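You operate a simulated robot arm through the tools that you are given. There is no shell and no other tool. Be economical: measure what you need, move in short steps, check, and stop when the job is done.

You are at the controls of a simulated robot arm. One attempt, no reset.

## Task
Put the nut from the top of the long steel bench on top of the white clean cartridge there. Take the white jar and leave it on top of the silver steel cone. Put the white cup on top of the grey cable reel. The order is free. Set down upright: white jar, white cup.
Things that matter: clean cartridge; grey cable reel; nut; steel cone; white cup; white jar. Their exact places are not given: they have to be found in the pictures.

Only the result counts: the job must be done as asked and must still hold three seconds after the hand-in. Knocking over, shifting, dropping, spilling or breaking anything else fails it.

## Robot
A 7-joint arm with a two-finger parallel gripper on a trunk, on a base that drives. Base frame: it is fixed to the floor where the robot stands at the start and does not move with it; the origin is under the middle of the robot, x ahead of it, y to its left, z up; the surface under the hand at the start is at about z = 0.86. Readings come in m, degrees, newtons and seconds.
With the tool pointing down near the work surface it reaches from about 0.38 to 0.88 m from the robot's upright axis, wherever it stands. Its first joint turns from -166.0 to 166.0 degrees. Places, roughly: grey cable reel [-0.5, 3.75, 0.75]; white cup [1, 4, 1]; white jar [1.75, 2.25, 1]. Payload 3.43 kg.
Tool frame: the origin (TCP) lies between the finger pads and is the grasp point; the fingertips stand 0.034 m ahead of it; z points along the fingers, y is the line along which they close. Largest opening 0.128 m; finger width 0.024, thickness 0.012; the body of the gripper, 0.048 by 0.13 m, starts 0.096 m behind the TCP.
Orientation is that of the tool frame in the base frame, as a unit quaternion [w, x, y, z]. With the fingers straight down and closing along the base's y, the tool's x points along the base's -x, its y along +y and its z along -z.

## Interface
- The arm moves only by the tool play_rows. Its argument "steps" is a list of rows, each an object of numbers (a shift or turn left out is 0, a gripper value left out holds the last): "x", "y", "z": the shift along the tool's x, y, z in m; "wx", "wy", "wz": the turn, a rotation vector about the tool's x, y, z in degrees; "jaw": the gripper command, from -1 (shut) to 1 (fully open), values between in proportion. In form: [{"x": .., "y": .., "z": .., "wx": .., "wy": .., "wz": .., "jaw": ..}, ...]. A call has 1 to 12 rows; each row shifts and turns the commanded pose from where the row before left it, along the tool's axes as they then stand. Rows are played at 5 a second. More than 0.05 m and 8.6 degrees between two rows, or a gripper value outside its range, and nothing of the call is played. Where a pose cannot be reached the arm comes as near as it can. A force on the tool above 40 N (or 10 N above the force at the start of the call, whichever is more), or a blocked arm, ends the call early, and 0.2 s more pass. The fingers move at their own pace (about 0.153 m/s each) and stop on an object; they squeeze with about 41 N. The grip force told is the motor's: it shows also when the fingers shut on nothing. Time passes only in rows, and 0.2 s behind the last, so rows that do not move let the fingers close. The reply holds the time, the measured pose of the TCP, the force on the tool along the base axes, the opening and the grip force, in the units named above and with some noise, with the torque about the TCP (base axes, N m) and any sound that the robot's microphone picked up.
- Cameras (640 x 400 px; columns grow to the right, rows downward): "scene" is now at [0.172, -0.0196, 1.5516]; the picture's right is [-0.37, -0.93, 0.00], its down [-0.71, 0.29, -0.65] and it looks along [0.60, -0.24, -0.76] (base axes); focal length 258 px, centre (320, 200). "wrist" rides on the gripper at [0.076, -0.011, -0.16] in the tool frame; the picture's right is [0.15, 0.99, 0.00], its down [-0.88, 0.13, -0.46] and it looks along [-0.45, 0.07, 0.89] (tool axes); focal length 234 px, centre (320, 200).
- grab_frame(camera): a new picture of that camera. No time passes.
- steer(legs): drives the robot by 1 to 6 legs, each [ahead, turn to the left] in m and degrees, along the robot's own axes; the way and the turn of a leg run together, so that a leg with both is an arc; at most 1.5 m and 180 degrees a leg. The arm and the cameras ride along, it lands a little off, and it stops where it bumps. It gives what a move gives.
- pan_tilt(pan, tilt): turns the head with the scene camera to pan (to the left, within 132 degrees either way) and tilt (down, from -29 to 69), counted from straight ahead of the robot. It gives what a move gives.
- point_at(camera, pixels): for up to 12 pixels [column, row] of the newest picture of that camera ("zoom" is the newest enlarged one), the place [x, y, z] in the base frame of the surface seen there, good to about 0.002 m, but the place of the scene camera against the robot may be out by one fixed shift of up to 0.018 m in any direction. No time passes.
- enlarge(camera, box): a new picture of the part [left, top, right, bottom] of that camera's present view, enlarged. No time passes.
- hand_in(): hands the job in; it is judged then, once.

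Keep the steps short. Do not move on a guess: measure, check each grasp and each placing, and mend mistakes. In all there are 110 turns and 98 pictures (those below and enlarged ones count). Leave the gripper open and the arm clear of the work at the hand-in unless told otherwise, and finish with a single line.

The tools are called after "Request:" as a command line: name --argument value ..., lists and objects as JSON in quotes. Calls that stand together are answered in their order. play_rows: Moves the arm, as the interface text tells. Its arguments: {"type":"object","properties":{"steps":{"type":"array","items":{"type":"object","properties":{"x":{"type":"number"},"y":{"type":"number"},"z":{"type":"number"},"wx":{"type":"number"},"wy":{"type":"number"},"wz":{"type":"number"},"jaw":{"type":"number"}}}}},"required":["steps"]} The other tools are called the same way: steer (legs) drives the base; pan_tilt (pan, tilt) turns the head that bears the scene camera; grab_frame (camera) takes a picture; point_at (camera, pixels) gives the place of the surface under pixels of a picture; enlarge (camera, box) takes an enlarged picture of a part of a camera's view; hand_in () hands the job in.

At the start:

```text
time_s: 0.0
tcp_pos: [0.5188, -0.2046, 1.2428]
orientation: [0.0, 0.003, 1.0, -0.001]
contact_force: [-0.4, 0.2, 0.2]
moment: [-0.01, -0.01, -0.02]
width: 0.128
grip_force: 0.1
robot x, y, heading: [0.0012, 0.0022, -0.2]
head pan, tilt: [-22.0, 49.6]
```

scene: 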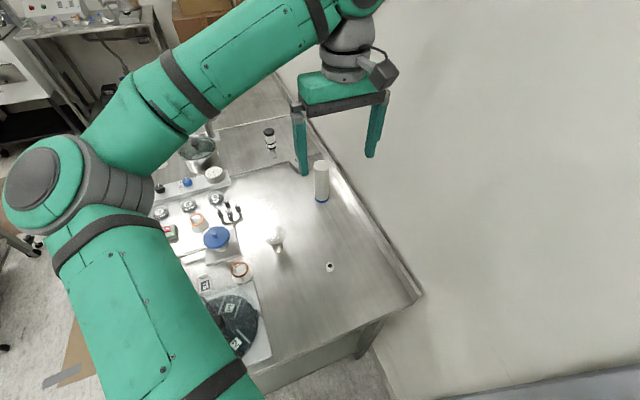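
wrist: 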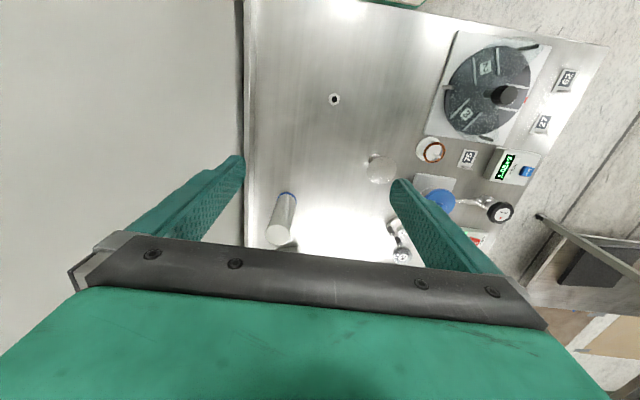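

I see a small nut-like ring at scene (329,266) and a white cylinder with a blue foot at (321,180), probably the cartridge. I'll enlarge both and measure them.

Request:
enlarge --camera "scene" --box '[220, 110, 420, 290]'

Request:
enlarge --camera "wrist" --box '[240, 60, 440, 270]'

Request:
point_at --camera "scene" --pixels '[[329, 266], [340, 275], [321, 165], [321, 180], [321, 198], [318, 205], [278, 238], [333, 267]]'

Request:
point_at --camera "wrist" --pixels '[[335, 99], [329, 99], [341, 99], [335, 110], [286, 195], [281, 215], [278, 235], [272, 243]]'

```text
2.22 times, centred on (320, 200) of scene
```

zoom: 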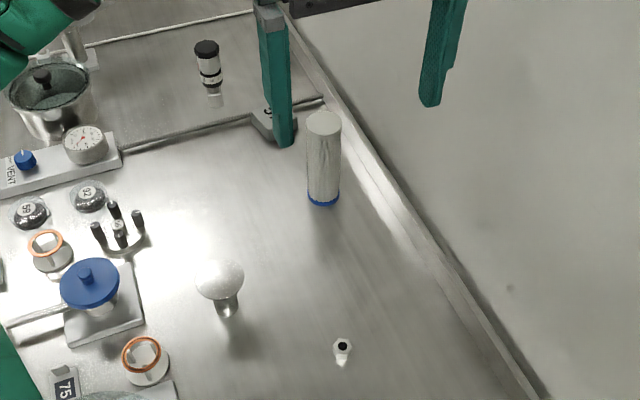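

```text
1.90 times, centred on (340, 165) of wrist
```

zoom: 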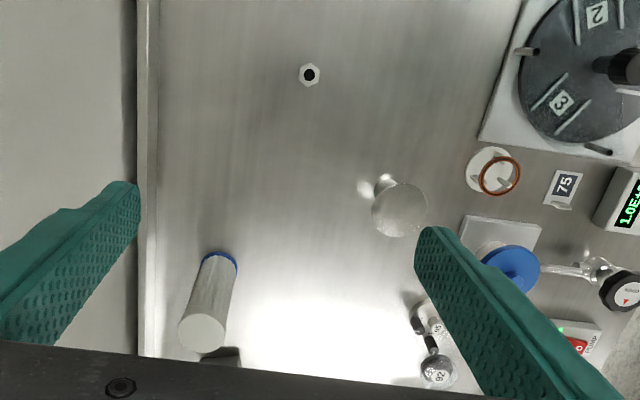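

```text
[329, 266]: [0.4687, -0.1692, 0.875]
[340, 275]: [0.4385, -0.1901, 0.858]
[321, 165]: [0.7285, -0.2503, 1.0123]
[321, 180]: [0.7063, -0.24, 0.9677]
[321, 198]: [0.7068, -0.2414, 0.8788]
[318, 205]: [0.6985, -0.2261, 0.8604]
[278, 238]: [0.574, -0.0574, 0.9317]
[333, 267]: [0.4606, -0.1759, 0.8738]
```

```text
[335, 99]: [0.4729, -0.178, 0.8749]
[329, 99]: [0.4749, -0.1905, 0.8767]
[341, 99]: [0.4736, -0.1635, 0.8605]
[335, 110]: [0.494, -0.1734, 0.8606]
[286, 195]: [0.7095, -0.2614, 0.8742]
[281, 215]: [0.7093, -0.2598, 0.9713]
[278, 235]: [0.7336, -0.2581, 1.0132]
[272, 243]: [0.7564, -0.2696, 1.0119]
```

The nut lies at about (0.473, -0.177) with its top at 0.877. The cartridge top is at about (0.74, -0.26, 1.012). Next I hover over the nut with the jaws half closed and measure again.

Request:
play_rows --steps '[{"x": 0.022, "y": 0.013, "z": 0.035, "jaw": 0}, {"x": 0.023, "y": 0.014, "z": 0.035}, {"z": 0.045}, {"z": 0.045}, {"z": 0.03}, {"z": 0.02}, {}, {}]'

Request:
grab_frame --camera "wrist"

```text
time_s: 1.8
tcp_pos: [0.4745, -0.1767, 1.033]
orientation: [0.0, 0.003, 1.0, 0.0]
contact_force: [-0.2, 0.7, -0.3]
moment: [-0.02, 0.01, 0.03]
width: 0.0643
grip_force: 0.0
robot x, y, heading: [-0.0003, 0.0017, 0.0]
head pan, tilt: [-22.0, 49.6]
```

```text
93 pictures are left
```

wrist: 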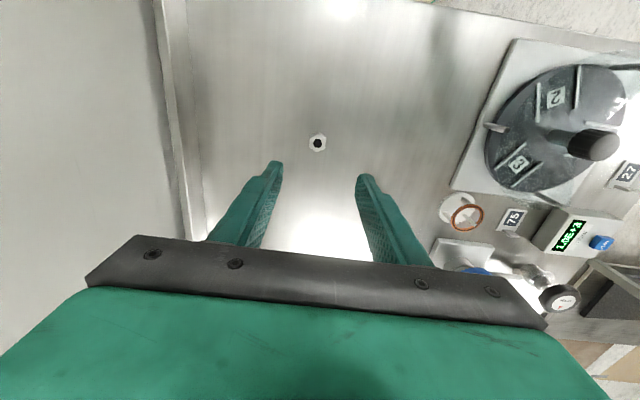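

Request:
enlarge --camera "wrist" --box '[288, 124, 348, 162]'

Request:
point_at --camera "wrist" --pixels '[[311, 142], [325, 142], [318, 135], [318, 149], [318, 143], [313, 138], [322, 148], [330, 155]]'

```text
10.53 times, centred on (318, 143) of wrist
```

zoom: 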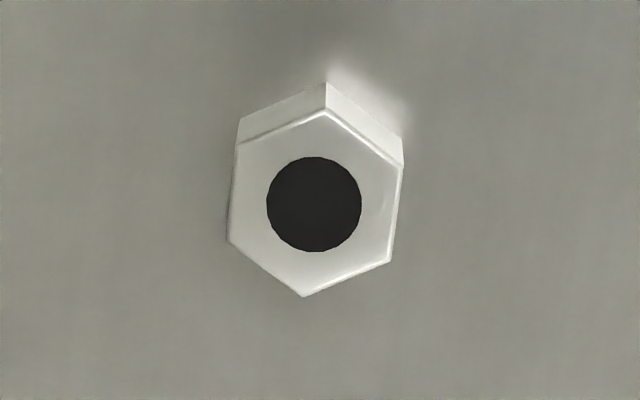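

```text
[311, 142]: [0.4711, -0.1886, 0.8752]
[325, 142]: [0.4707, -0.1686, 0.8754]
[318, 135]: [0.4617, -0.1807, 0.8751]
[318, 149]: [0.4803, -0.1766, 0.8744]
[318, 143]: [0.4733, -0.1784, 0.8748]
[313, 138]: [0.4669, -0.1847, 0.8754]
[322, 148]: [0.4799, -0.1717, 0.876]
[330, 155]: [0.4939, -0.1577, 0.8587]
```

Request:
point_at --camera "zoom" --pixels '[[325, 115], [398, 170], [386, 258], [304, 290], [232, 238], [240, 148], [300, 205]]'

```text
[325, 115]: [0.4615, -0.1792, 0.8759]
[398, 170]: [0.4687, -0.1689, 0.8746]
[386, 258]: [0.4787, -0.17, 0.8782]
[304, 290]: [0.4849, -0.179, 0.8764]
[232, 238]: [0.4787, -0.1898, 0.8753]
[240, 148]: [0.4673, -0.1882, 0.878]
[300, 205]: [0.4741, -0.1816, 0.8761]
```

The nut's flats are turned about 7° and its centre is at (0.4732, -0.1792). I align the gripper and go down to about 4 mm of fingertip clearance, then close.

Request:
play_rows --steps '[{"x": 0.0013, "y": -0.0025, "wz": 7}, {"z": 0.04}, {"z": 0.04}, {"z": 0.03}, {"z": 0.024}, {}, {"jaw": -0.4}, {"jaw": -1}, {}, {}]'

Request:
grab_frame --camera "wrist"

```text
time_s: 4.0
tcp_pos: [0.4734, -0.1784, 0.9]
orientation: [-0.001, 0.064, 0.998, 0.001]
contact_force: [0.5, 0.5, -0.3]
moment: [0.02, 0.01, -0.01]
width: 0.0233
grip_force: 40.9
robot x, y, heading: [0.0, -0.0001, 0.0]
head pan, tilt: [-22.0, 49.6]
```

```text
91 pictures are left
```

wrist: 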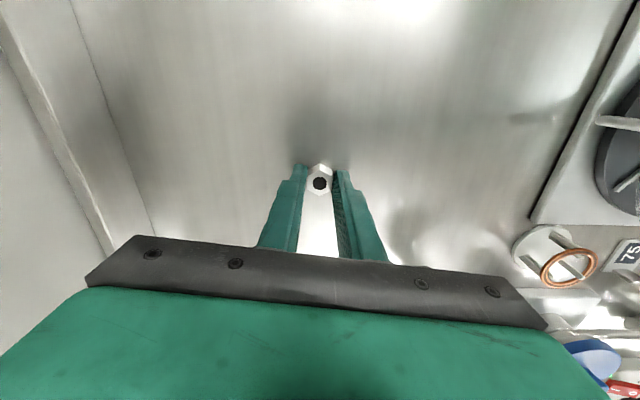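

The nut is held at a width of 0.023. I lift it and look.

Request:
play_rows --steps '[{"z": -0.02}, {"z": -0.04}, {"z": -0.05}, {"z": -0.05}, {"z": -0.05}, {}]'

Request:
grab_frame --camera "wrist"

```text
time_s: 5.4
tcp_pos: [0.4716, -0.1786, 1.1124]
orientation: [0.001, 0.063, 0.998, 0.0]
contact_force: [0.2, 0.1, -0.1]
moment: [-0.02, -0.01, -0.02]
width: 0.023
grip_force: 41.3
robot x, y, heading: [-0.0003, -0.0021, 0.0]
head pan, tilt: [-22.0, 49.6]
```

```text
90 pictures are left
```

wrist: 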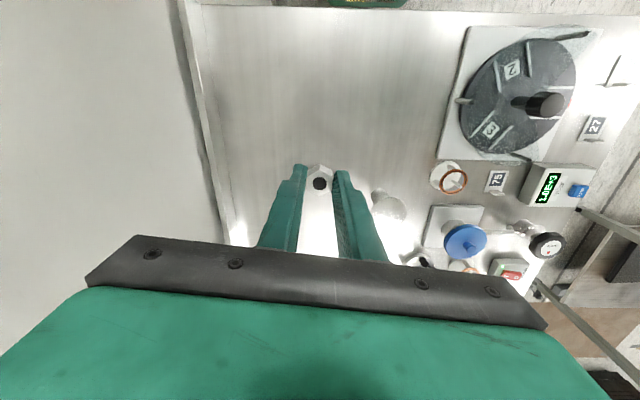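

Request:
enlarge --camera "scene" --box '[270, 130, 390, 215]'

```text
4.71 times, centred on (330, 172) of scene
```

zoom: 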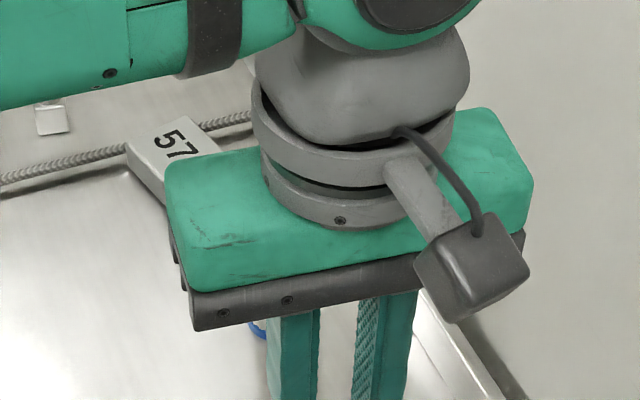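

The arm hides the cartridge in the scene view. From the first pictures its top centre is about (0.7336, -0.2585, 1.013). I check the wall's distance first, since the gripper passes near it.

Request:
point_at --camera "wrist" --pixels '[[100, 100], [170, 100], [195, 100], [210, 100], [222, 190], [205, 215], [388, 205], [400, 215]]'

```text
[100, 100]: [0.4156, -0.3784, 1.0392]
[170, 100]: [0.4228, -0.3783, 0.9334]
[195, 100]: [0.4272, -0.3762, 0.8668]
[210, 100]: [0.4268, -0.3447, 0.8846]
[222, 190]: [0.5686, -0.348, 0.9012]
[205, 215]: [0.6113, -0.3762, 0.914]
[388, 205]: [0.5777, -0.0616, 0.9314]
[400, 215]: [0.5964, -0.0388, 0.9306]
```

The wall is at y=-0.378, so there is about 5 cm of room. I move to hover above the cartridge.

Request:
play_rows --steps '[{"x": -0.045, "y": -0.0076, "z": -0.01}, {"x": -0.045, "y": -0.0076, "z": -0.01}, {"x": -0.045, "y": -0.0076}, {"x": -0.045, "y": -0.0076}, {"x": -0.045, "y": -0.0076}, {"x": -0.045, "y": -0.0076}, {}, {}]'

Request:
grab_frame --camera "wrist"

Request:
grab_frame --camera "scene"

```text
time_s: 7.2
tcp_pos: [0.7332, -0.2603, 1.1312]
orientation: [0.0, 0.063, 0.998, 0.001]
contact_force: [0.5, 0.1, 0.4]
moment: [-0.01, 0.01, 0.03]
width: 0.023
grip_force: 41.1
robot x, y, heading: [-0.0005, 0.0017, -0.2]
head pan, tilt: [-22.0, 49.6]
```

```text
88 pictures are left
```

wrist: 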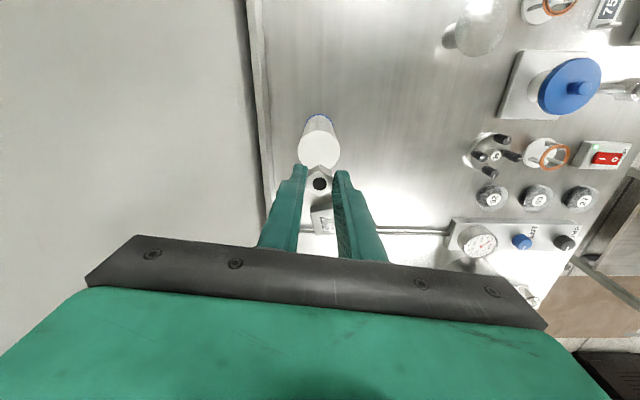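

```text
87 pictures are left
```

scene: 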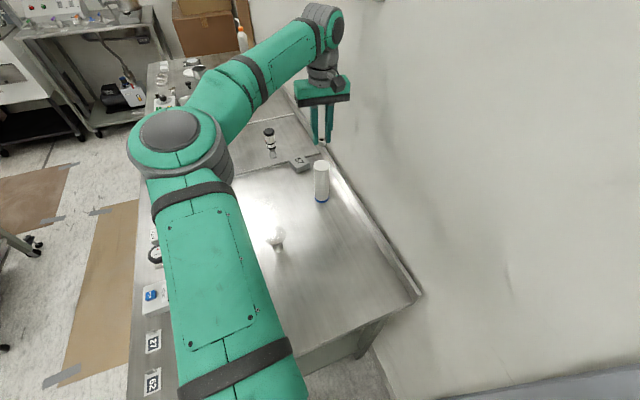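

Request:
point_at --camera "wrist" --pixels '[[300, 149], [338, 149], [319, 133], [319, 149], [310, 160], [330, 160], [306, 138], [332, 138], [320, 183]]'

Request:
enlarge --camera "wrist" --box '[280, 105, 360, 205]'

```text
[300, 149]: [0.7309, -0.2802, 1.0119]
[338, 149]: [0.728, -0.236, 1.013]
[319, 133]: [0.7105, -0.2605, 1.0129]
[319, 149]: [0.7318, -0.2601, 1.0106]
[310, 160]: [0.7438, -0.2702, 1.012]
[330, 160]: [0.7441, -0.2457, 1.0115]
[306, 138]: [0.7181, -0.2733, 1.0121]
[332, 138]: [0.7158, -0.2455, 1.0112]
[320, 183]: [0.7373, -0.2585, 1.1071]
```

```text
4.00 times, centred on (320, 155) of wrist
```

zoom: 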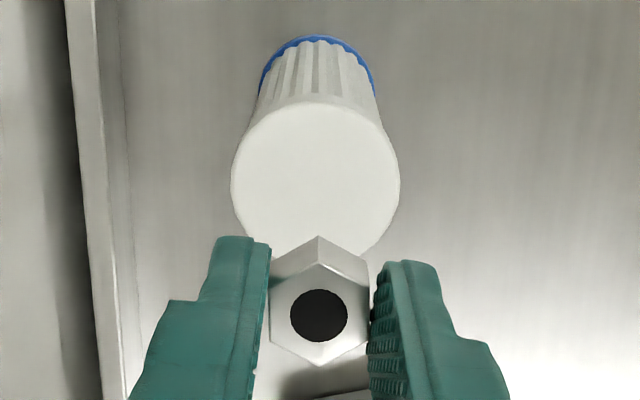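

The top disc centre is about (0.732, -0.2585, 1.012) and the nut hangs almost above it. Its underside is 0.0395 below the TCP, so contact comes at TCP z≈1.0515. I go down to just above that.

Request:
play_rows --steps '[{"x": 0.003, "z": 0.03}, {"z": 0.03}, {"z": 0.014}, {}, {}]'

Request:
enlarge --camera "wrist" --box '[280, 105, 360, 205]'

Request:
enlarge --camera "scene" --box '[290, 130, 350, 210]'

```text
time_s: 8.4
tcp_pos: [0.7301, -0.2589, 1.057]
orientation: [0.0, 0.063, 0.998, 0.001]
contact_force: [-1.2, 0.2, -0.4]
moment: [-0.02, -0.03, -0.01]
width: 0.0228
grip_force: 40.7
robot x, y, heading: [-0.0004, 0.0019, 0.0]
head pan, tilt: [-22.0, 49.6]
```

```text
4.00 times, centred on (320, 155) of wrist
```

zoom: 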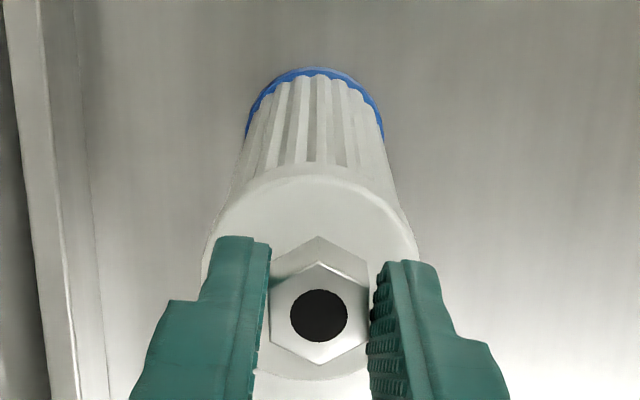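

```text
5.00 times, centred on (320, 170) of scene
```

zoom: 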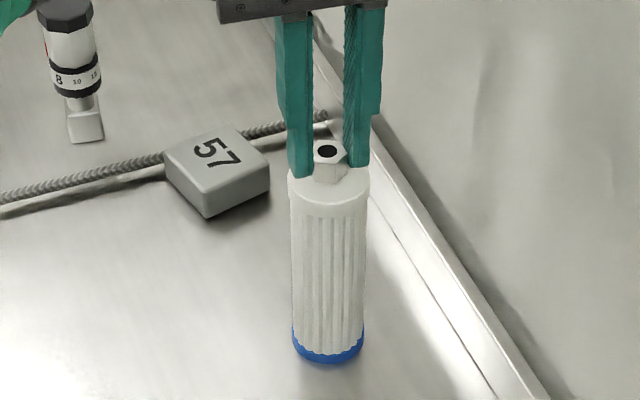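

The nut is well centred over the disc. I lower it the last 5 mm in small steps and watch the force.

Request:
play_rows --steps '[{"z": 0.002, "x": 0.001}, {"z": 0.0015}, {"z": 0.001}, {}, {}]'

```text
time_s: 9.6
tcp_pos: [0.7294, -0.2593, 1.0508]
orientation: [0.001, 0.063, 0.998, 0.001]
contact_force: [0.2, 0.8, -0.4]
moment: [0.0, -0.02, -0.05]
width: 0.023
grip_force: 40.8
robot x, y, heading: [0.0043, -0.004, -0.2]
head pan, tilt: [-22.0, 49.6]
```

Request:
play_rows --steps '[{"z": 0.001}, {}, {}]'

Request:
enlarge --camera "scene" --box '[300, 140, 340, 180]'

```text
time_s: 10.4
tcp_pos: [0.7306, -0.2582, 1.0504]
orientation: [0.0, 0.064, 0.998, 0.0]
contact_force: [-0.6, 0.1, 1.8]
moment: [0.06, 0.03, 0.02]
width: 0.023
grip_force: 40.8
robot x, y, heading: [-0.0022, -0.0011, -0.1]
head pan, tilt: [-22.0, 49.6]
```

```text
10.00 times, centred on (320, 160) of scene
```

zoom: 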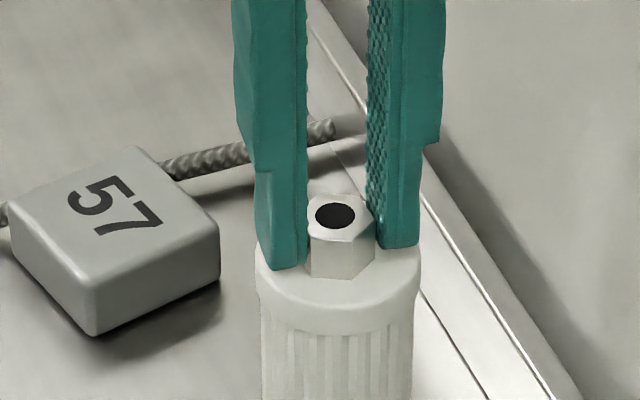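

Contact has started (1.8 N). I release gently to a partial opening, then rise.

Request:
play_rows --steps '[{"jaw": -0.55}, {"jaw": -0.4}, {"jaw": -0.2}, {}, {"z": -0.02}, {"z": -0.04}, {"z": -0.05}, {"z": -0.04}, {}]'

Request:
enlarge --camera "scene" --box '[290, 130, 350, 210]'

Request:
pan_tilt --pan 60 --tilt 25

Request:
grab_frame --camera "scene"

```text
time_s: 12.4
tcp_pos: [0.7302, -0.2602, 1.2]
orientation: [0.0, 0.064, 0.998, 0.0]
contact_force: [0.1, 0.1, 0.6]
moment: [-0.02, -0.01, 0.01]
width: 0.0515
grip_force: 0.1
robot x, y, heading: [0.0017, 0.0004, 0.0]
head pan, tilt: [-22.0, 49.6]
```

```text
5.00 times, centred on (320, 170) of scene
```

zoom: 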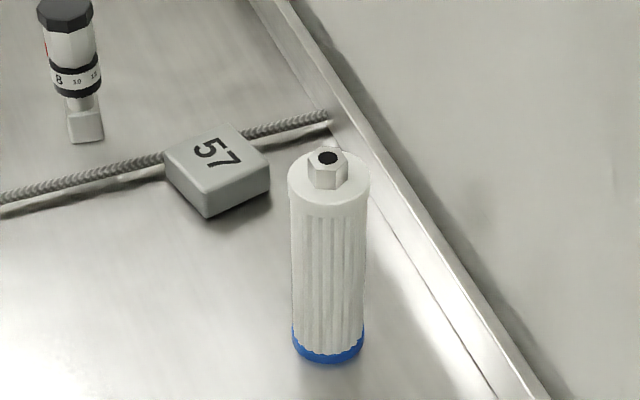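

```text
time_s: 13.9
tcp_pos: [0.7304, -0.2599, 1.1999]
orientation: [0.0, 0.063, 0.998, 0.001]
contact_force: [-0.2, -0.5, -0.2]
moment: [0.02, -0.02, 0.05]
width: 0.0512
grip_force: 0.1
robot x, y, heading: [0.0009, -0.0042, 0.1]
head pan, tilt: [60.0, 25.0]
```

```text
81 pictures are left
```

scene: 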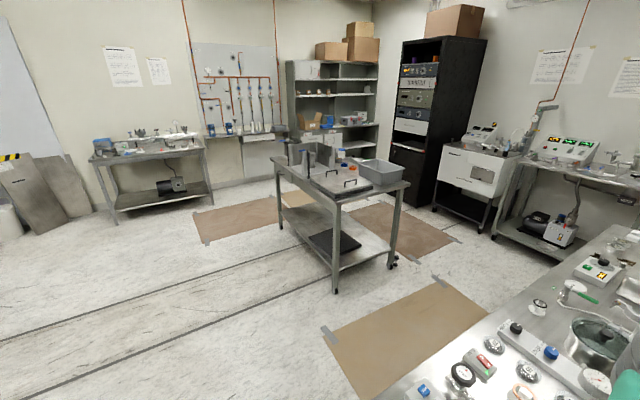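

The nut sits on the cartridge. Now I look around the room: the central cart, the bench on the right and the shelf rack.

Request:
enlarge --camera "scene" --box '[430, 90, 640, 240]'

Request:
enlarge --camera "scene" --box '[250, 50, 430, 220]'

Request:
point_at --camera "scene" --pixels '[[150, 150], [340, 188], [480, 150], [560, 165], [610, 182], [320, 120], [590, 270], [380, 165], [410, 385], [500, 335], [420, 110], [340, 290]]'

```text
2.67 times, centred on (535, 165) of scene
```

zoom: 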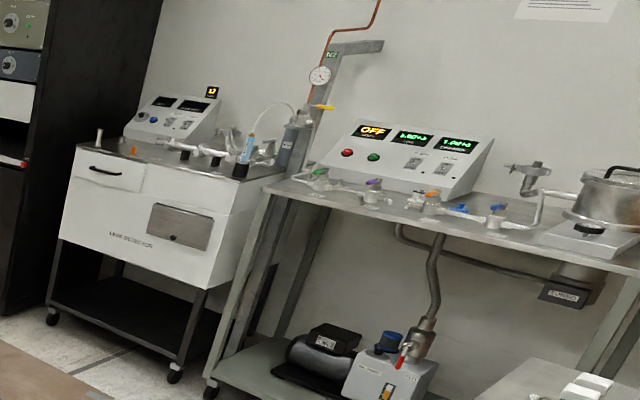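

```text
2.35 times, centred on (340, 135) of scene
```

zoom: 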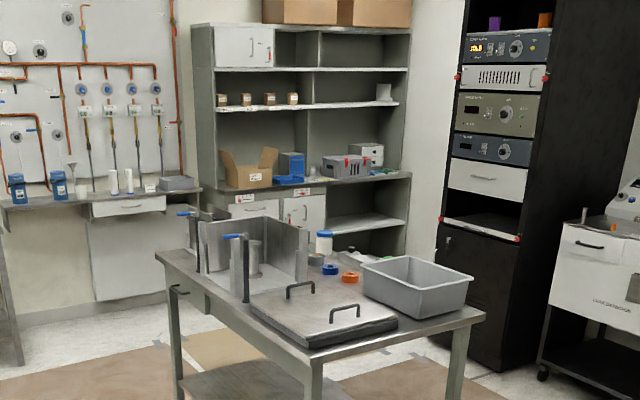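

```text
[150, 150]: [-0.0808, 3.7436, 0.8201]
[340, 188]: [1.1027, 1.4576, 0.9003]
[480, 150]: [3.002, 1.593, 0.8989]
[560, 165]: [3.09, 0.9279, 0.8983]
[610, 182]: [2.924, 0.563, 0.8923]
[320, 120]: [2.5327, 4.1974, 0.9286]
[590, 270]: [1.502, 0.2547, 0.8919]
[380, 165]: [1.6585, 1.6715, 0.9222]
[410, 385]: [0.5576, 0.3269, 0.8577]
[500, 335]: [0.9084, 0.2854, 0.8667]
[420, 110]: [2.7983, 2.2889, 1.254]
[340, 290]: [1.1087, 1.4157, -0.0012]
```

Request:
enlarge --camera "scene" --box '[85, 110, 215, 190]'

Request:
enlarge --camera "scene" --box '[195, 100, 295, 160]'

Request:
enlarge --camera "scene" --box '[270, 130, 410, 215]'

Request:
point_at --camera "scene" --pixels '[[339, 157], [337, 164], [290, 165], [275, 165], [225, 130], [238, 128], [250, 128], [180, 128]]'

```text
4.92 times, centred on (150, 150) of scene
```

zoom: 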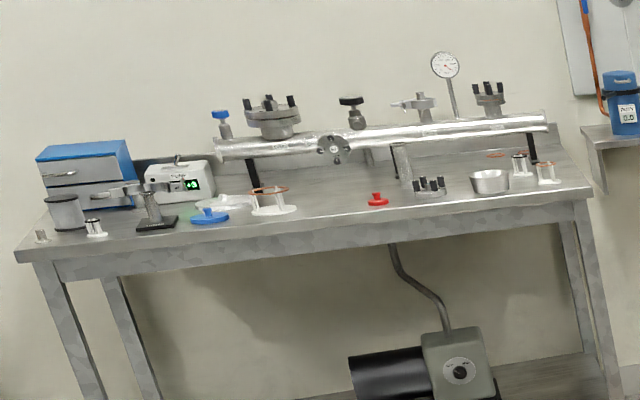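

```text
6.40 times, centred on (245, 130) of scene
```

zoom: 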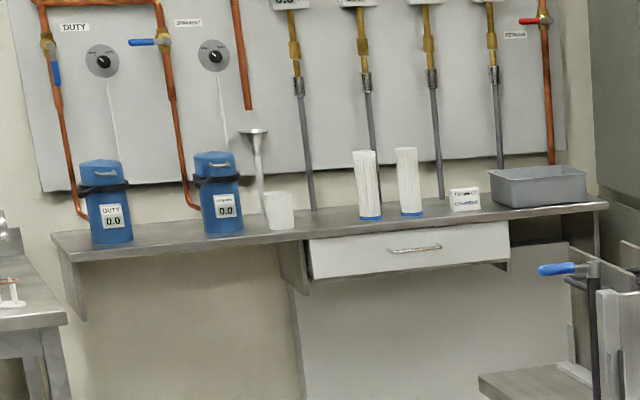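

```text
4.57 times, centred on (340, 172) of scene
```

zoom: 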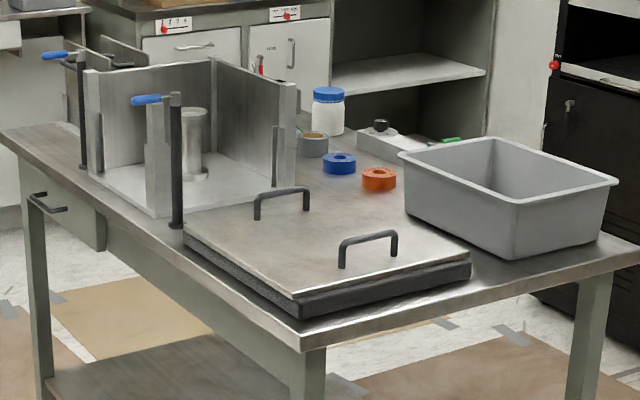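

```text
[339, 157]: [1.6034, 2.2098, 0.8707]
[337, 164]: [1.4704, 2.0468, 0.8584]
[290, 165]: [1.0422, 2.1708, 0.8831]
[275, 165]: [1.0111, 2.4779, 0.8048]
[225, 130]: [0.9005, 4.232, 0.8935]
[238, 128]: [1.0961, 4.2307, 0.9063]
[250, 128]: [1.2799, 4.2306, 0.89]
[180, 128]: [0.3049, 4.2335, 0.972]
```

The white jar with the blue lid stands on the central cart and the white cup on the wall shelf. The reel is on the left bench at scene (101,153). The steel cone is not yet certain, so I look closer at the bench object near (0.58, -0.06).

Request:
pan_tilt --pan -10 --tilt 45

Request:
grab_frame --camera "scene"

Request:
grab_frame --camera "wrist"

```text
time_s: 15.4
tcp_pos: [0.7311, -0.2604, 1.1997]
orientation: [0.0, 0.063, 0.998, 0.0]
contact_force: [-0.9, -0.7, 0.7]
moment: [-0.02, -0.03, -0.03]
width: 0.0511
grip_force: 0.0
robot x, y, heading: [-0.003, -0.0046, -0.1]
head pan, tilt: [-10.0, 45.0]
```

```text
75 pictures are left
```

scene: 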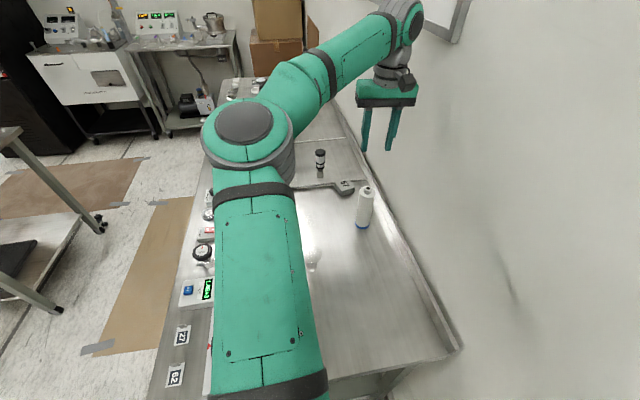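

```text
74 pictures are left
```

wrist: 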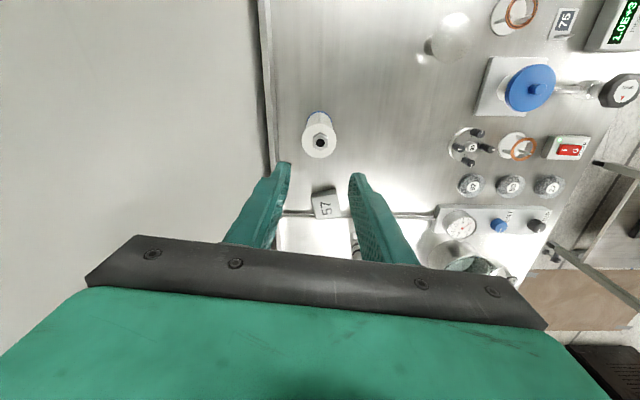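

Request:
enlarge --camera "wrist" --box '[400, 0, 500, 70]'

Request:
point_at --camera "wrist" --pixels '[[454, 20], [454, 35], [454, 50], [435, 35], [472, 35], [424, 47], [428, 44]]'

```text
5.71 times, centred on (450, 35) of wrist
```

zoom: 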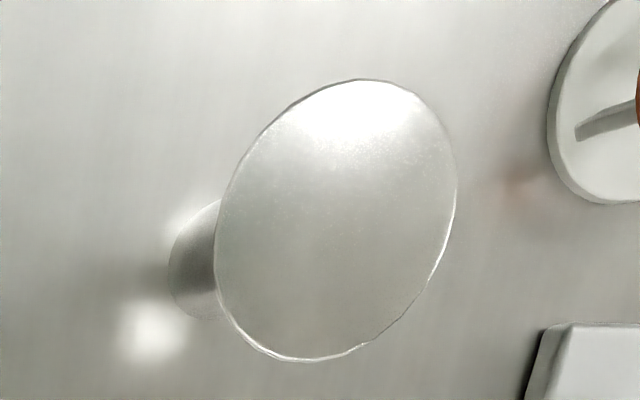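

```text
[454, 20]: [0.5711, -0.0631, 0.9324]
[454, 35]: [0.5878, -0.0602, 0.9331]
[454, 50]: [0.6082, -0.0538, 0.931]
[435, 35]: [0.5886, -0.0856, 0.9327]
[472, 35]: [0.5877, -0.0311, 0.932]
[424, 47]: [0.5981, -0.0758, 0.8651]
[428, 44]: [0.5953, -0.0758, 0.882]
```

This is a flat-topped inverted steel cone with its top disc centred at about (0.588, -0.058, 0.932), 6 cm wide. I retract the arm to a compact, high pose and then look at the rest of the room.

Request:
play_rows --steps '[{"x": 0.038, "y": 0.0216, "z": -0.0125}, {"x": 0.038, "y": 0.0216, "z": -0.0125}, {"x": 0.038, "y": 0.0216, "z": -0.0125}, {"x": 0.038, "y": 0.0216, "z": -0.0125}, {"x": 0.038, "y": 0.0216, "z": -0.0125}, {"x": 0.038, "y": 0.0216, "z": -0.0125}, {"x": 0.038, "y": 0.0216, "z": -0.0125}, {"x": 0.038, "y": 0.0216, "z": -0.0125}, {"wz": -7, "jaw": 1}, {}]'

Request:
pan_tilt --pan 10 --tilt 30

Request:
grab_frame --camera "scene"

```text
time_s: 17.6
tcp_pos: [0.4509, -0.0469, 1.3002]
orientation: [0.0, 0.001, 1.0, -0.001]
contact_force: [1.2, -0.1, 0.1]
moment: [-0.04, 0.0, -0.01]
width: 0.1278
grip_force: 0.1
robot x, y, heading: [-0.0015, -0.0015, -0.0]
head pan, tilt: [-10.0, 45.0]
```

```text
time_s: 18.4
tcp_pos: [0.4503, -0.048, 1.3005]
orientation: [0.001, 0.003, 1.0, -0.001]
contact_force: [-0.4, 0.1, 0.0]
moment: [-0.01, -0.02, -0.01]
width: 0.128
grip_force: 0.1
robot x, y, heading: [-0.0, 0.0018, -0.2]
head pan, tilt: [10.0, 30.0]
```

```text
72 pictures are left
```

scene: 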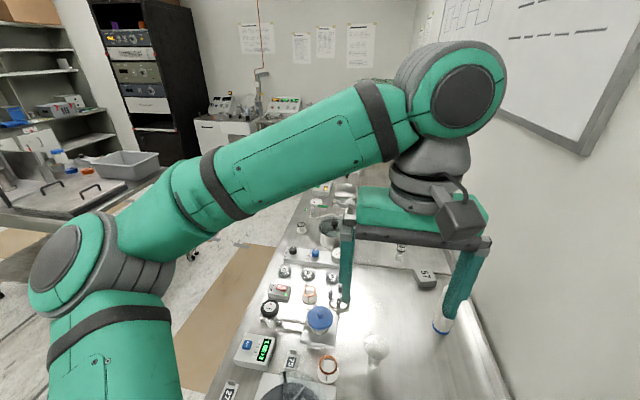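

Request:
pan_tilt --pan 75 --tilt 45

Request:
grab_frame --camera "scene"

Request:
point_at --camera "scene" --pixels '[[320, 200], [480, 100], [420, 60], [560, 120], [600, 250], [560, 350], [100, 200], [200, 50], [330, 50], [620, 150]]'

```text
time_s: 19.8
tcp_pos: [0.4509, -0.0483, 1.3004]
orientation: [0.0, 0.003, 1.0, 0.001]
contact_force: [1.0, 0.1, 0.3]
moment: [0.0, -0.01, -0.03]
width: 0.1278
grip_force: 0.1
robot x, y, heading: [-0.0012, 0.004, -0.0]
head pan, tilt: [75.0, 45.0]
```

```text
71 pictures are left
```

scene: 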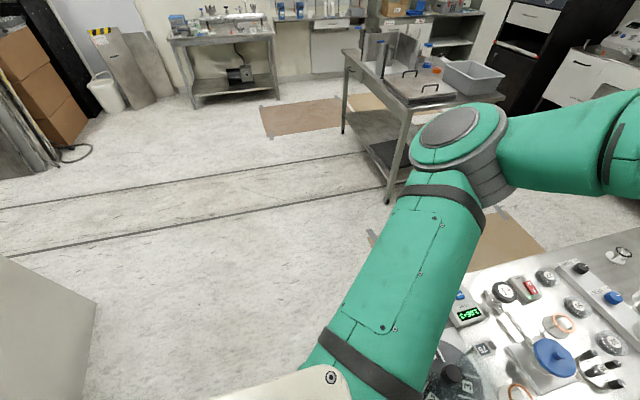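

```text
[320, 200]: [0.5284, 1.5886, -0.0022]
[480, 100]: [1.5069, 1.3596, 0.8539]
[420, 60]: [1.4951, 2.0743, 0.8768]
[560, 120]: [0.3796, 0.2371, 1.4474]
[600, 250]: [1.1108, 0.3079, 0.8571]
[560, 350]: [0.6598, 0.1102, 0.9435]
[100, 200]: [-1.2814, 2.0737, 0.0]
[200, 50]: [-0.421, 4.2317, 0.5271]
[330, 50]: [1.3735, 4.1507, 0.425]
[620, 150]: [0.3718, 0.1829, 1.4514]
```

Request:
enlarge --camera "scene" --box '[330, 20, 520, 140]'

Request:
enlarge --camera "scene" --box '[160, 0, 380, 110]'

```text
3.33 times, centred on (425, 80) of scene
```

zoom: 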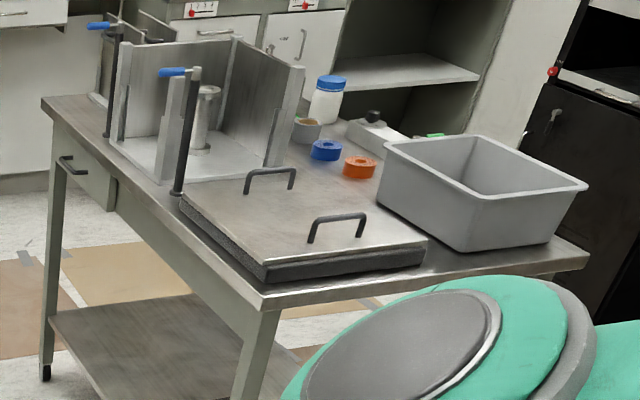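

```text
2.91 times, centred on (270, 55) of scene
```

zoom: 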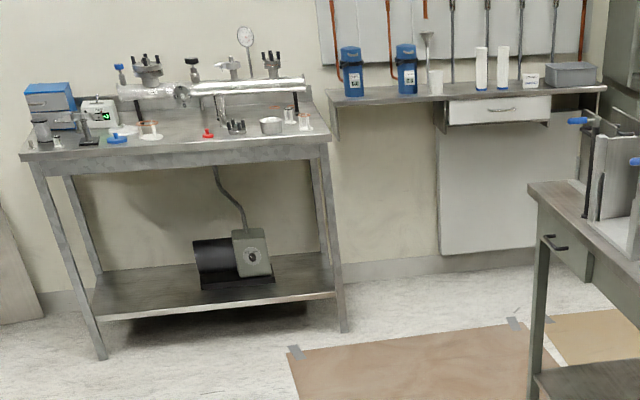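

Request:
point_at --camera "scene" --pixels '[[343, 50], [407, 109], [503, 97], [427, 49], [428, 44], [426, 55], [430, 56]]'

Request:
point_at --camera "zoom" --pixels '[[27, 153], [325, 138], [345, 103], [604, 90], [435, 82], [435, 71], [42, 133], [42, 122], [600, 70], [42, 118], [130, 95], [405, 75]]'

```text
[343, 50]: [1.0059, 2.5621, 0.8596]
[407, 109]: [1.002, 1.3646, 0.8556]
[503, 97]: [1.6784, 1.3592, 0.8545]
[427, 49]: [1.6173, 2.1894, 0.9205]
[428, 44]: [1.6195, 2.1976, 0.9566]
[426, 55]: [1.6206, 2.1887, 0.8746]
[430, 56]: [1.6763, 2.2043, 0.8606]
```

```text
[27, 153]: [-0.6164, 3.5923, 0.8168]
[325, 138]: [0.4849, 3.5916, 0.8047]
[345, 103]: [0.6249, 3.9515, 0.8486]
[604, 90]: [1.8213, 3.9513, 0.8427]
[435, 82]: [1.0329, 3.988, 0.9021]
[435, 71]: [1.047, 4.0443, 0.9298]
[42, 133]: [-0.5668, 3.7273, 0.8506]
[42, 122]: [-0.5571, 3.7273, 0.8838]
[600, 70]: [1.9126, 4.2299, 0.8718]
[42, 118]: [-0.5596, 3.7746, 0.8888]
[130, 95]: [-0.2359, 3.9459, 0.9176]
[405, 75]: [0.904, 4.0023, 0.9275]
```

I have the map now. The cart spans x 1.0–1.68 and y 1.36–2.57, the shelf front is at y 3.95 and the left bench front at y 3.59. Before driving I check the grey box at lower left, scene (50,300), and look behind.

Request:
point_at --camera "scene" --pixels '[[92, 300], [70, 390], [40, 290], [5, 262], [30, 380], [200, 300], [250, 390], [310, 390], [345, 240]]'

Request:
pan_tilt --pan 130 --tilt 50

Request:
grab_frame --camera "scene"

```text
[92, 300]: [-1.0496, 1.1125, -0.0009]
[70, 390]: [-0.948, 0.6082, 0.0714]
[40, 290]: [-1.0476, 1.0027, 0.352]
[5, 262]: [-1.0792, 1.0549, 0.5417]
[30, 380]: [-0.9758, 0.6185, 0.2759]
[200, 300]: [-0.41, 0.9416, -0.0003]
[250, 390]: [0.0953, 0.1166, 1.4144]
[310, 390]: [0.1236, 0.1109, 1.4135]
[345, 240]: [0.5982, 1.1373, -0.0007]
```

```text
time_s: 21.0
tcp_pos: [0.4516, -0.0475, 1.3003]
orientation: [0.0, 0.003, 1.0, 0.0]
contact_force: [-0.1, -0.1, 0.8]
moment: [0.02, -0.01, -0.04]
width: 0.1279
grip_force: 0.0
robot x, y, heading: [-0.0014, -0.001, 0.0]
head pan, tilt: [130.0, 50.0]
```

```text
68 pictures are left
```

scene: 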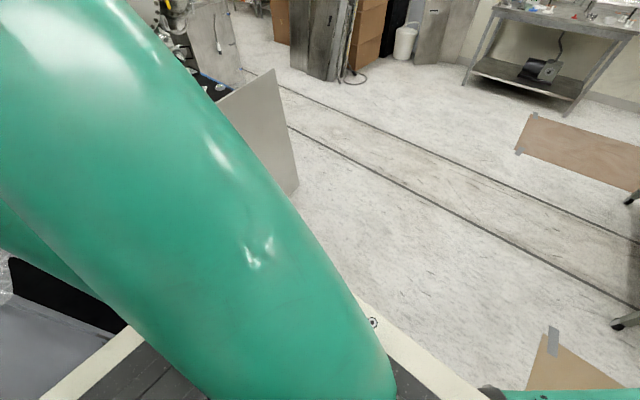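

The panel stands at x≈-1.0. I back up 0.15 m, turn left 90° and start up the aisle.

Request:
steer --legs '[[-0.15, 0], [0, 90], [1.3, 0]]'

Request:
pan_tilt --pan -40 --tilt 35

Request:
grab_frame --camera "scene"

```text
time_s: 23.8
tcp_pos: [0.2983, 0.0829, 1.3002]
orientation: [0.0, -0.141, 0.99, 0.0]
contact_force: [0.7, 0.4, -0.6]
moment: [0.05, 0.01, -0.01]
width: 0.1282
grip_force: 0.1
robot x, y, heading: [-0.1471, 0.004, 16.5]
head pan, tilt: [130.0, 50.0]
stopped in leg 2: the robot was blocked; the commanded pose is now the measured one
```

```text
time_s: 26.4
tcp_pos: [0.2995, 0.0836, 1.3006]
orientation: [0.0, -0.142, 0.99, 0.0]
contact_force: [0.1, 0.6, -0.1]
moment: [-0.02, 0.03, -0.01]
width: 0.128
grip_force: 0.0
robot x, y, heading: [-0.1487, 0.0027, 16.3]
head pan, tilt: [-40.0, 35.0]
```

```text
67 pictures are left
```

scene: 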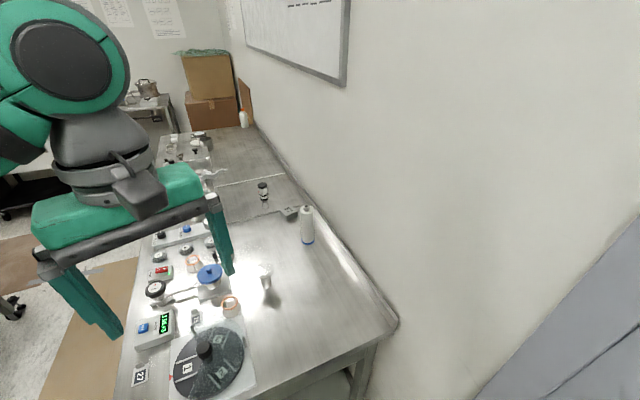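

The left turn was blocked at 16.5°, probably a rear corner against the wall on the right. I look behind on both sides.

Request:
pan_tilt --pan -130 --tilt 40

Request:
grab_frame --camera "scene"

Request:
point_at --camera "scene" --pixels '[[100, 100], [100, 200], [100, 300], [200, 100], [200, 200], [300, 100], [320, 200], [450, 100], [450, 200], [550, 100], [550, 250], [320, 350]]'

```text
time_s: 28.0
tcp_pos: [0.2974, 0.083, 1.3004]
orientation: [0.0, -0.141, 0.99, 0.0]
contact_force: [0.0, -0.5, -0.9]
moment: [0.02, -0.01, 0.01]
width: 0.1281
grip_force: 0.0
robot x, y, heading: [-0.1482, 0.0006, 16.4]
head pan, tilt: [-130.0, 40.0]
```

```text
66 pictures are left
```

scene: 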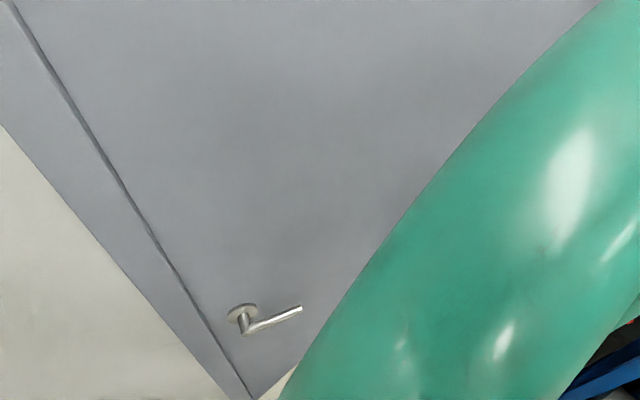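

```text
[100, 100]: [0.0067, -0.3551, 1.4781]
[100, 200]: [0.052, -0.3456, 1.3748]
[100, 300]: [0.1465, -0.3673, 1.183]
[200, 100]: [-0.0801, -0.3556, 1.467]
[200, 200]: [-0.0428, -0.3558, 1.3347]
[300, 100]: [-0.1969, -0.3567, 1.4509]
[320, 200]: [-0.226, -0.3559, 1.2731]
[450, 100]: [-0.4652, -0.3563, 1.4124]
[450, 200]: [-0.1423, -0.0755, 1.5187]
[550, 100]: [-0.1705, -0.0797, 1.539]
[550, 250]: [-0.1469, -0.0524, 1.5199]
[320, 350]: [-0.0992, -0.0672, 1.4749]
```

A door with a handle is right beside the robot (y≈-0.36). I look behind left.

Request:
pan_tilt --pan 132 --tilt 20

Request:
grab_frame --camera "scene"

Request:
point_at --camera "scene" --pixels '[[320, 150], [360, 200], [300, 100], [400, 200], [420, 150], [280, 130], [450, 100], [380, 350], [300, 180], [360, 120]]'

```text
time_s: 31.7
tcp_pos: [0.2994, 0.0825, 1.3]
orientation: [0.0, -0.142, 0.99, 0.0]
contact_force: [-0.8, 0.0, -0.1]
moment: [0.04, 0.0, 0.02]
width: 0.128
grip_force: 0.0
robot x, y, heading: [-0.1457, -0.0004, 16.1]
head pan, tilt: [131.8, 20.0]
```

```text
65 pictures are left
```

scene: 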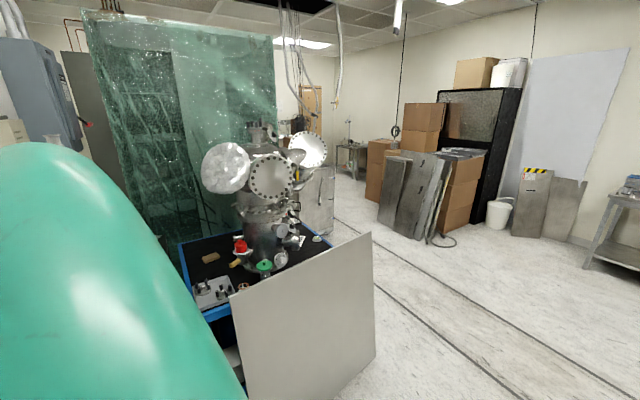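

```text
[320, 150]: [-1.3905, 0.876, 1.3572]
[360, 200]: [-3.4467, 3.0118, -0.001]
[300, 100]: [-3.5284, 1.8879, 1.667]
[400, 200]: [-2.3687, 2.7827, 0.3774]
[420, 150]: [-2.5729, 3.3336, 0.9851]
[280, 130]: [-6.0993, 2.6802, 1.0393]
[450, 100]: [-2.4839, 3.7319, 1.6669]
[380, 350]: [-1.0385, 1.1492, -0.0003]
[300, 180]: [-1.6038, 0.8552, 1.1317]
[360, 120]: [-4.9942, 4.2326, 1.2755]
```

Request:
point_at --camera "scene" --pixels '[[182, 250], [190, 275], [215, 312], [215, 290], [225, 340], [232, 360], [236, 300], [180, 220]]'

```text
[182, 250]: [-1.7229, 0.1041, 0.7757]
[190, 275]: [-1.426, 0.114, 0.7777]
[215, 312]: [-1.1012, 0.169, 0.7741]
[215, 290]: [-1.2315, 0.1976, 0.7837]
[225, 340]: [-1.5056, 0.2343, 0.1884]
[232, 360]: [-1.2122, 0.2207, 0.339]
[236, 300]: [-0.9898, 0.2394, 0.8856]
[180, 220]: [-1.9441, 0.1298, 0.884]
```

The table behind begins at x≈-0.98. I use reverse room: turn right to about -14° and back up 0.3 m, which gains distance from the wall.

Request:
steer --legs '[[0, -29], [-0.3, 0]]'

```text
time_s: 35.2
tcp_pos: [0.0374, -0.0829, 1.3004]
orientation: [0.0, 0.109, 0.994, 0.0]
contact_force: [-0.2, 0.4, 0.6]
moment: [0.01, 0.01, -0.01]
width: 0.1281
grip_force: 0.1
robot x, y, heading: [-0.3958, 0.0564, -12.4]
head pan, tilt: [131.8, 20.0]
stopped in leg 2: the robot was blocked; the commanded pose is now the measured one
```

Blocked after 0.25 m of reversing, but y gained 0.06. Now I turn left to about 23°, then follow a gentle forward arc to the left.

Request:
steer --legs '[[0, 34], [0.22, 16]]'

```text
time_s: 38.7
tcp_pos: [0.1916, 0.3985, 1.3011]
orientation: [0.0, -0.315, 0.949, -0.002]
contact_force: [-0.6, 0.8, -0.2]
moment: [-0.07, 0.04, 0.0]
width: 0.128
grip_force: 0.2
robot x, y, heading: [-0.1983, 0.1641, 36.4]
head pan, tilt: [131.8, 20.0]
```

That worked. I continue with a short arc, then turn in place to 90°.

Request:
steer --legs '[[0.1, 12], [0, 41.5]]'

```text
time_s: 42.1
tcp_pos: [-0.0745, 0.6852, 1.3009]
orientation: [0.001, -0.703, 0.711, 0.0]
contact_force: [0.3, -0.9, -0.8]
moment: [-0.01, 0.03, 0.01]
width: 0.1282
grip_force: 0.0
robot x, y, heading: [-0.1253, 0.2357, 89.6]
head pan, tilt: [131.8, 20.0]
```

Heading is about 90°. I drive up to y≈2.85, turn right to about 12° and then check.

Request:
steer --legs '[[1.3, 0], [1.35, 0], [0, -77.5]]'

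Request:
pan_tilt --pan 0 --tilt 35

Request:
grab_frame --camera "scene"

```text
time_s: 58.6
tcp_pos: [0.3265, 2.9441, 1.3]
orientation: [0.0, -0.124, 0.992, -0.001]
contact_force: [-0.7, -0.4, -0.2]
moment: [0.0, 0.0, -0.01]
width: 0.128
grip_force: 0.1
robot x, y, heading: [-0.12, 2.8761, 14.5]
head pan, tilt: [131.8, 20.0]
```

```text
time_s: 60.8
tcp_pos: [0.3261, 2.9432, 1.3009]
orientation: [0.0, -0.125, 0.992, -0.001]
contact_force: [-0.2, -0.2, -0.6]
moment: [0.02, -0.02, 0.02]
width: 0.128
grip_force: 0.1
robot x, y, heading: [-0.1243, 2.8761, 14.1]
head pan, tilt: [0.0, 35.0]
```

```text
64 pictures are left
```

scene: 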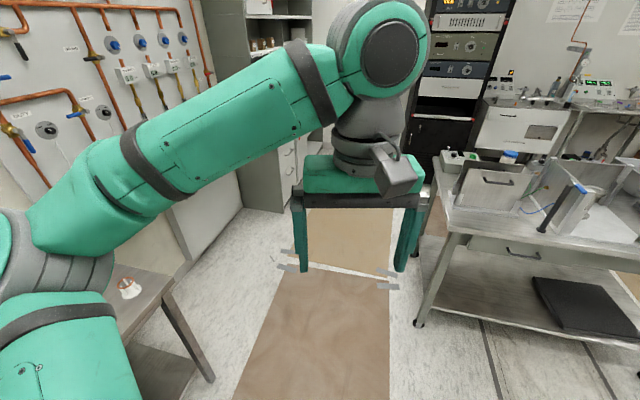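

The corridor is clear. I drive 1.17 m and turn to face the shelf with the cup.

Request:
steer --legs '[[1.17, 0], [0, 75.5]]'

Request:
pan_tilt --pan 0 --tilt 35

Request:
grab_frame --camera "scene"

Request:
grab_frame --camera "wrist"

```text
time_s: 70.5
tcp_pos: [1.0561, 3.6274, 1.3011]
orientation: [-0.001, 0.716, -0.698, 0.001]
contact_force: [0.2, -0.1, -1.1]
moment: [-0.01, -0.02, 0.02]
width: 0.1279
grip_force: 0.2
robot x, y, heading: [1.0237, 3.1751, 91.3]
head pan, tilt: [0.0, 35.0]
```

```text
time_s: 71.1
tcp_pos: [1.0562, 3.6279, 1.3007]
orientation: [0.0, 0.716, -0.698, 0.001]
contact_force: [-0.4, 0.2, 0.9]
moment: [0.0, 0.01, 0.02]
width: 0.1278
grip_force: 0.1
robot x, y, heading: [1.022, 3.1765, 91.2]
head pan, tilt: [0.0, 35.0]
```

```text
63 pictures are left
```

scene: 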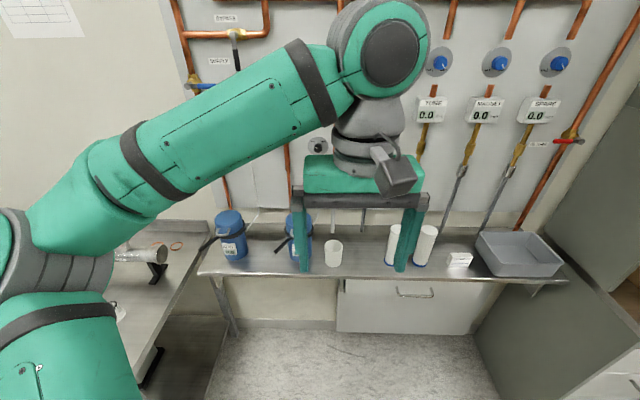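

```text
62 pictures are left
```

wrist: 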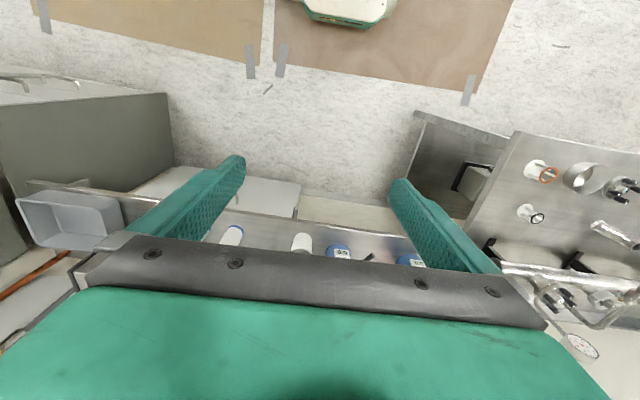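

Request:
enlarge --camera "scene" --box '[280, 200, 400, 280]'

Request:
point_at --camera "zoom" --pixels '[[240, 220], [285, 205], [285, 230], [285, 300], [285, 345], [330, 220], [275, 90], [160, 250], [200, 150], [310, 150], [430, 160], [285, 212]]'

Request:
point_at --camera "wrist" --pixels '[[302, 240], [294, 240], [310, 240], [302, 234], [302, 248], [340, 250], [265, 230], [320, 240]]'

```text
5.00 times, centred on (340, 240) of scene
```

zoom: 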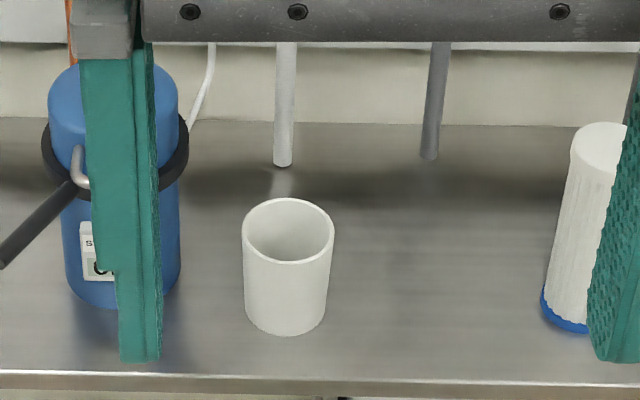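

```text
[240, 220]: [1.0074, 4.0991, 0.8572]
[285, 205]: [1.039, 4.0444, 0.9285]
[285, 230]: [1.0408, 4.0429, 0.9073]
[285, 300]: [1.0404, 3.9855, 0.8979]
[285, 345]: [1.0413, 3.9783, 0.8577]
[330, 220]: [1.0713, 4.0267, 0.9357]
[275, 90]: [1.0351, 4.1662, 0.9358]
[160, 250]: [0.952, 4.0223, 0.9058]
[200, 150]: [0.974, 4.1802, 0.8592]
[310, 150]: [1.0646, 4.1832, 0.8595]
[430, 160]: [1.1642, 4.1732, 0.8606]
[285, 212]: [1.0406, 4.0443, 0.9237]
```

```text
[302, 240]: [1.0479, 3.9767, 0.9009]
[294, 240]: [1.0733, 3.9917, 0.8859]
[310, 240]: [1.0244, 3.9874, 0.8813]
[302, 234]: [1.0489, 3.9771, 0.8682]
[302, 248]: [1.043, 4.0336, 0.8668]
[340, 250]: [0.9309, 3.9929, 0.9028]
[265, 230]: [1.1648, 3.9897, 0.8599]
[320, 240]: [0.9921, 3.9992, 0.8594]
```

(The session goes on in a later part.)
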